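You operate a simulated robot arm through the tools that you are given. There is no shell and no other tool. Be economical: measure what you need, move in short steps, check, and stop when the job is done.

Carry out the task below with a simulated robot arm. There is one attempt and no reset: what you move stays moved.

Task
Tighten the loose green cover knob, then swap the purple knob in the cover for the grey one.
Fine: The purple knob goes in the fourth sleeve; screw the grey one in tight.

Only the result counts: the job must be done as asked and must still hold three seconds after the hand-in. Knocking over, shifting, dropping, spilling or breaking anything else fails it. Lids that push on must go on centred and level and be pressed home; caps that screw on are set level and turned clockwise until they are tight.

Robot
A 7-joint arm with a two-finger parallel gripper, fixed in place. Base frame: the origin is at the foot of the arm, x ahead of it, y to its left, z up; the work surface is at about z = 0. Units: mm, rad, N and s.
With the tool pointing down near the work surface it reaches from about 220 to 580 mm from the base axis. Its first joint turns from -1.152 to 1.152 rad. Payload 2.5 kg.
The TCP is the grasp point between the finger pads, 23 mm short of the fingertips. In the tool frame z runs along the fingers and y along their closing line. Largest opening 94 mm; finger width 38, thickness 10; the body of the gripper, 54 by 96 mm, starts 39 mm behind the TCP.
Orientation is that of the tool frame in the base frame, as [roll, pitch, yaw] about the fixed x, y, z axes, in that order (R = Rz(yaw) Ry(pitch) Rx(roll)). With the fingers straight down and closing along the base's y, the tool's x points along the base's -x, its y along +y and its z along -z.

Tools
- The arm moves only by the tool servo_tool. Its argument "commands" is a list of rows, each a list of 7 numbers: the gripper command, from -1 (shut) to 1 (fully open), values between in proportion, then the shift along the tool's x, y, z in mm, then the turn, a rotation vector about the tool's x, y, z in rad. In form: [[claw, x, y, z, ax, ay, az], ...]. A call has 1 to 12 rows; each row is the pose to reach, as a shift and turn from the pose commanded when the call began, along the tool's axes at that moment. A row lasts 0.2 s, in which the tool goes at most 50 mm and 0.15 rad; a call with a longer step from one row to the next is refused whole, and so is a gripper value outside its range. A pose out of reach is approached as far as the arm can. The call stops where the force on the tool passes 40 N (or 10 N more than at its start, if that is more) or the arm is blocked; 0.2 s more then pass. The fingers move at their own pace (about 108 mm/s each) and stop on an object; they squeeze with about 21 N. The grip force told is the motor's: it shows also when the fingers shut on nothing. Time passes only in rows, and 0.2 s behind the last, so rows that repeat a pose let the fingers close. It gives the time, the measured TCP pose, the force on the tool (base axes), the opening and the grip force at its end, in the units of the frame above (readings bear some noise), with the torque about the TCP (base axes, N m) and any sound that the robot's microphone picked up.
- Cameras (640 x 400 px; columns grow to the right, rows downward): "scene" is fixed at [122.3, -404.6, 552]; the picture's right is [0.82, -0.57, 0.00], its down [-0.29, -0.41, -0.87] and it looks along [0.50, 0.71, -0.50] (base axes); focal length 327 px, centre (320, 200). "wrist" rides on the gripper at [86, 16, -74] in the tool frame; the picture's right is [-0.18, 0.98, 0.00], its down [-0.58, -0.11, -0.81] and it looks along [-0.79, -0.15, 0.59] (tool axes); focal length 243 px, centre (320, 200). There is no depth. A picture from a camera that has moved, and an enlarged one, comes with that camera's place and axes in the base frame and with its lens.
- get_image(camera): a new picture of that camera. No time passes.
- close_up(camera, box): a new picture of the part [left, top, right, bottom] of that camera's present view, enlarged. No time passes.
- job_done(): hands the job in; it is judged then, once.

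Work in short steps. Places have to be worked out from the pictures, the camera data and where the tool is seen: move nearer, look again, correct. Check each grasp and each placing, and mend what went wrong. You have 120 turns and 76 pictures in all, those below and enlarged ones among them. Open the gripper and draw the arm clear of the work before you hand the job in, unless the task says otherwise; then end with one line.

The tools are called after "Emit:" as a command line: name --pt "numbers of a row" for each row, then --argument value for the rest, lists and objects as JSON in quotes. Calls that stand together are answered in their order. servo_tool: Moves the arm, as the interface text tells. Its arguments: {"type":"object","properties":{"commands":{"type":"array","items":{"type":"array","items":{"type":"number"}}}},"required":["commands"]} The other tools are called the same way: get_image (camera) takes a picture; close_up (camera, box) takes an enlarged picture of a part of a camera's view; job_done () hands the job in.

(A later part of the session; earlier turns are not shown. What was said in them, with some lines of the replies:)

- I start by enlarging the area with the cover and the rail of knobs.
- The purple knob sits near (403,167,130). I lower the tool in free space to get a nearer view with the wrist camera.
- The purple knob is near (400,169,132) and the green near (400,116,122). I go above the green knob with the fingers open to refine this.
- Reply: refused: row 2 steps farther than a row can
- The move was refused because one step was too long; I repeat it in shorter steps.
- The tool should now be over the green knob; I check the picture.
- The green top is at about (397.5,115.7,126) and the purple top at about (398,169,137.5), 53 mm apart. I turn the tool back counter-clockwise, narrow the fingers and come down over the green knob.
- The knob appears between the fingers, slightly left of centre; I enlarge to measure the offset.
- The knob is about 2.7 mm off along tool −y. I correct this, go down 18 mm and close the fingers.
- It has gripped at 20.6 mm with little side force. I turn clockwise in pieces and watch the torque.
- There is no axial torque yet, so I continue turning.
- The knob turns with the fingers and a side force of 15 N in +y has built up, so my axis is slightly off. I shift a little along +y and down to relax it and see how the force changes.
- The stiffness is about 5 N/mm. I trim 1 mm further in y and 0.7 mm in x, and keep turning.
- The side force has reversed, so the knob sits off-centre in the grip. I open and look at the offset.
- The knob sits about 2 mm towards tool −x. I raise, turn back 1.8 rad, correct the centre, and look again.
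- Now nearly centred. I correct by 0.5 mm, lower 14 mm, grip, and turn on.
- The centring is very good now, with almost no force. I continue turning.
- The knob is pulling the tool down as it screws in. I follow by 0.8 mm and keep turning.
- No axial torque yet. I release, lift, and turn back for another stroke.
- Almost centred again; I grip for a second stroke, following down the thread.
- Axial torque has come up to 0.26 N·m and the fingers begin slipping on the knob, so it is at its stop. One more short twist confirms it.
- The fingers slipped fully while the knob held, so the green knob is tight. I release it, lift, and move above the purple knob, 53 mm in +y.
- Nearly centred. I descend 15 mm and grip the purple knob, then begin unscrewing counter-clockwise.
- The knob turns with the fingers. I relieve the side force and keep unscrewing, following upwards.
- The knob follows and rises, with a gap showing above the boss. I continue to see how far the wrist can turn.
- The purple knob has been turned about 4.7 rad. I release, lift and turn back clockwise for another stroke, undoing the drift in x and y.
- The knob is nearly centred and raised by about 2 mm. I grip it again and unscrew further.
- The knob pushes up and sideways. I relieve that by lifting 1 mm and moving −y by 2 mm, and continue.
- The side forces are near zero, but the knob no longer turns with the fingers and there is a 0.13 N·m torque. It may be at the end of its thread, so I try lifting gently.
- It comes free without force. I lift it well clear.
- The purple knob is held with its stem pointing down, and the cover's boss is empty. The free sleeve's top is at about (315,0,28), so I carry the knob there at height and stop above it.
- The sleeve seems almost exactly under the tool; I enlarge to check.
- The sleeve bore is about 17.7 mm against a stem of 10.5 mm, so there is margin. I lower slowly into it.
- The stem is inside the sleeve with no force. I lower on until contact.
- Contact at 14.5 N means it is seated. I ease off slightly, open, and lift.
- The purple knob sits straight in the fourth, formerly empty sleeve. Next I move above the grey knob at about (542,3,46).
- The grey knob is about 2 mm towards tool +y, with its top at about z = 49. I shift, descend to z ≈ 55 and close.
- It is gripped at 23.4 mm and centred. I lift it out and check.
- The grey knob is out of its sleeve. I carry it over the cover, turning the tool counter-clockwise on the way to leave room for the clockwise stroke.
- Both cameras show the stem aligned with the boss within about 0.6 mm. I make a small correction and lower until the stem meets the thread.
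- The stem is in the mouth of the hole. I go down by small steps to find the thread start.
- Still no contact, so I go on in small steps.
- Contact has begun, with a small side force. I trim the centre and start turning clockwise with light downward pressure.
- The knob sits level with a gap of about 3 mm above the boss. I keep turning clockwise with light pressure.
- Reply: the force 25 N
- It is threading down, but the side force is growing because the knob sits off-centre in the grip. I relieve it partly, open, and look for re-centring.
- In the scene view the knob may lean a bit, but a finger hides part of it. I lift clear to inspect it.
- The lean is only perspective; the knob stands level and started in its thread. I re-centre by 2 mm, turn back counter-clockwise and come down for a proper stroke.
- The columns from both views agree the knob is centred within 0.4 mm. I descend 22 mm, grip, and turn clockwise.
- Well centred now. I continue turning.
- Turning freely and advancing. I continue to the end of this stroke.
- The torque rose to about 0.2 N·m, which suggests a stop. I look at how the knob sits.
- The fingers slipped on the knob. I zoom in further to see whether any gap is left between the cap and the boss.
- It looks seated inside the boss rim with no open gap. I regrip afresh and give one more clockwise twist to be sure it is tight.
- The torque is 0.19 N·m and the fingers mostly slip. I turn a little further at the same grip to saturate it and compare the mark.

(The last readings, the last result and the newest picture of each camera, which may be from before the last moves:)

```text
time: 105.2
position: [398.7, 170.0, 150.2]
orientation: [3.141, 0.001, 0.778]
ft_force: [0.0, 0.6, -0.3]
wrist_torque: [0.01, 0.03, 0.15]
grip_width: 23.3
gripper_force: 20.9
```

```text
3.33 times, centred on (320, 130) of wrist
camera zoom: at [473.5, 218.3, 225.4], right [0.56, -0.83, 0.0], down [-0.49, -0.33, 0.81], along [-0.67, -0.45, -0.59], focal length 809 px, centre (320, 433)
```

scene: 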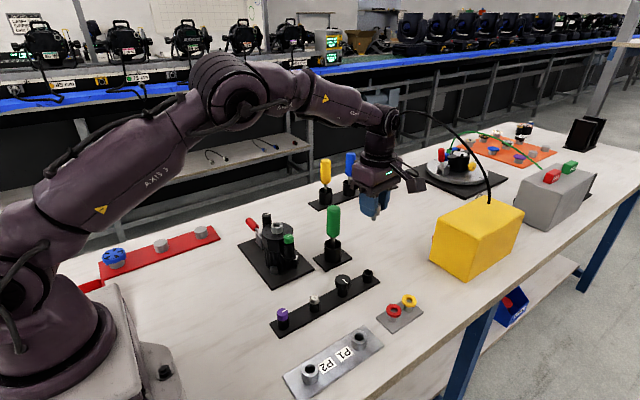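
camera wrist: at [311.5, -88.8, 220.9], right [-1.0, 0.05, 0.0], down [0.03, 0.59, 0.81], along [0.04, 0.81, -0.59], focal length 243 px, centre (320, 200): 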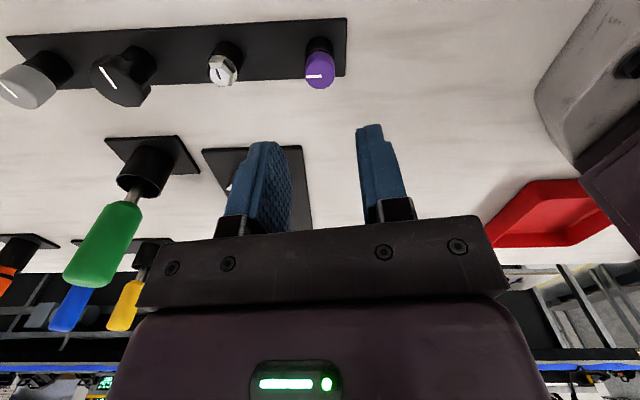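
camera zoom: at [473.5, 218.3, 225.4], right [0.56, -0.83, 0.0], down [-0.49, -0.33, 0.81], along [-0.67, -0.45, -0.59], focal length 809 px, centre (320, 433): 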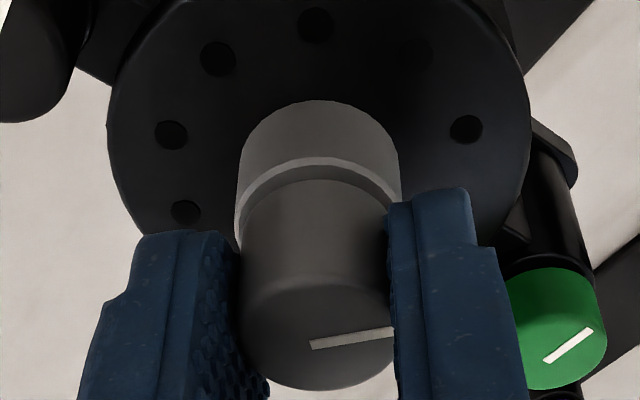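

The mark is in the same place as at the earlier stop, so the grey knob is at its hard stop and tight. I open, lift clear and check the scene.

Emit:
servo_tool --pt "-0.1 0 0 0 0 0 0" --pt "-0.1 0 0 0 0 0 0" --pt "0 0 0 -10 0 0 0" --pt "0 0 0 -50 0 0 0" --pt "0 0 0 -100 0 0 0" --pt "0 0 0 -150 0 0 0" --pt "0 0 0 -180 0 0 0" --pt "0 0 0 -180 0 0 0"

Emit:
close_up --camera "scene" --box '[230, 190, 330, 290]'

Emit:
get_image --camera "scene"

Emit:
close_up --camera "scene" --box '[265, 205, 305, 245]'

```text
time: 107.0
position: [399.7, 170.4, 331.9]
orientation: [-3.141, 0.0, 0.78]
ft_force: [0.0, 0.5, 0.3]
wrist_torque: [-0.02, 0.01, 0.0]
grip_width: 47.2
gripper_force: 0.1
```

```text
4.00 times, centred on (280, 240) of scene
camera zoom: at [122.3, -404.6, 552.0], right [0.82, -0.57, 0.0], down [-0.29, -0.41, -0.87], along [0.5, 0.71, -0.5], focal length 1307 px, centre (480, 40)
```

zoom: 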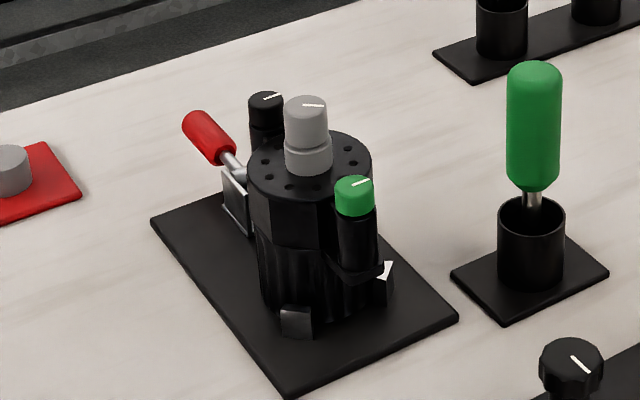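

```text
11 pictures are left
```

scene: 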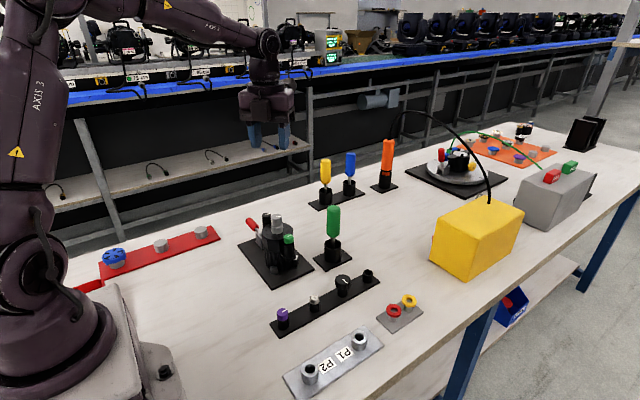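

```text
10.00 times, centred on (285, 225) of scene
camera zoom: at [122.3, -404.6, 552.0], right [0.82, -0.57, 0.0], down [-0.29, -0.41, -0.87], along [0.5, 0.71, -0.5], focal length 3267 px, centre (670, -50)
```

zoom: 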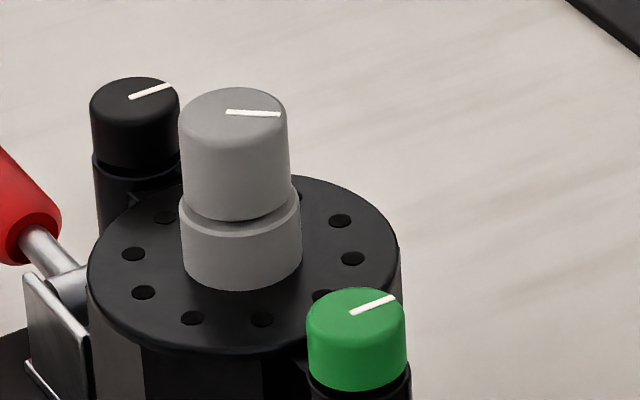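

The grey knob sits level and flush, and green is parallel to black. Before handing in, I check the rail for any numbering that would say which sleeve is the fourth.

Emit:
close_up --camera "scene" --box '[265, 290, 325, 340]'

Emit:
close_up --camera "scene" --box '[325, 260, 385, 310]'

Emit:
get_image --camera "wrist"

```text
8.00 times, centred on (295, 315) of scene
camera zoom: at [122.3, -404.6, 552.0], right [0.82, -0.57, 0.0], down [-0.29, -0.41, -0.87], along [0.5, 0.71, -0.5], focal length 2613 px, centre (520, -720)
```

zoom: 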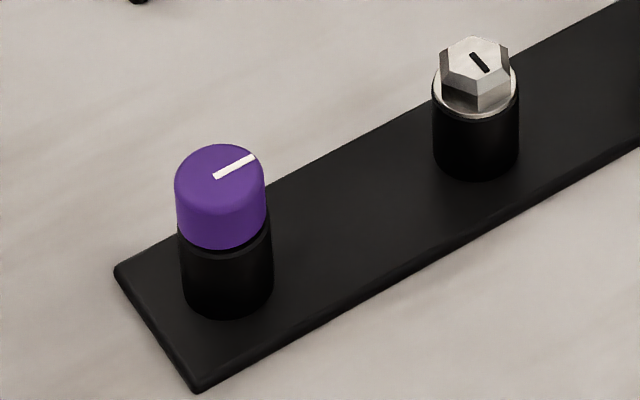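

```text
8.00 times, centred on (355, 285) of scene
camera zoom: at [122.3, -404.6, 552.0], right [0.82, -0.57, 0.0], down [-0.29, -0.41, -0.87], along [0.5, 0.71, -0.5], focal length 2613 px, centre (40, -480)
```

zoom: 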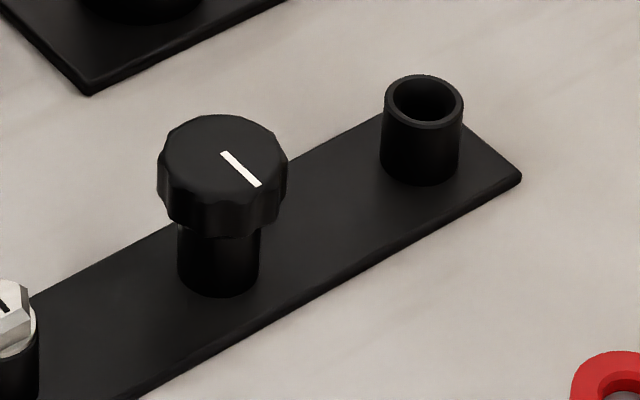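

```text
7 pictures are left
camera wrist: at [473.8, 219.4, 407.5], right [0.56, -0.83, 0.0], down [-0.49, -0.33, 0.81], along [-0.67, -0.45, -0.59], focal length 243 px, centre (320, 200)
```

wrist: 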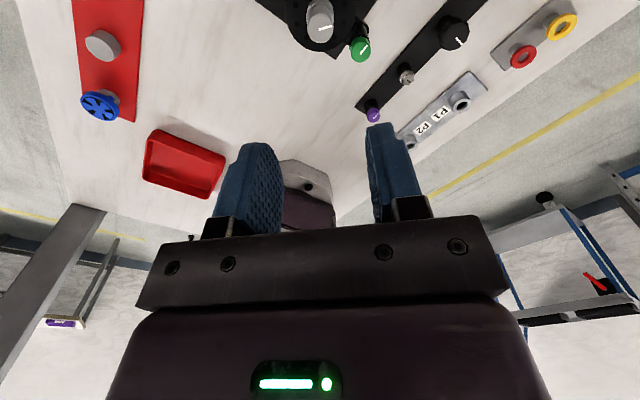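

No numbering is visible on the rail. Three sleeves held spares and the fourth was the free one where purple now sits. The arm is clear, so I hand in.

Emit:
job_done

```text
The job is handed in.
```

I tightened the green knob to its stop, put the purple knob in the fourth sleeve, and screwed the grey knob tight into the cover. I took the sleeve that was empty at the start as the fourth, because the rail has no numbers.
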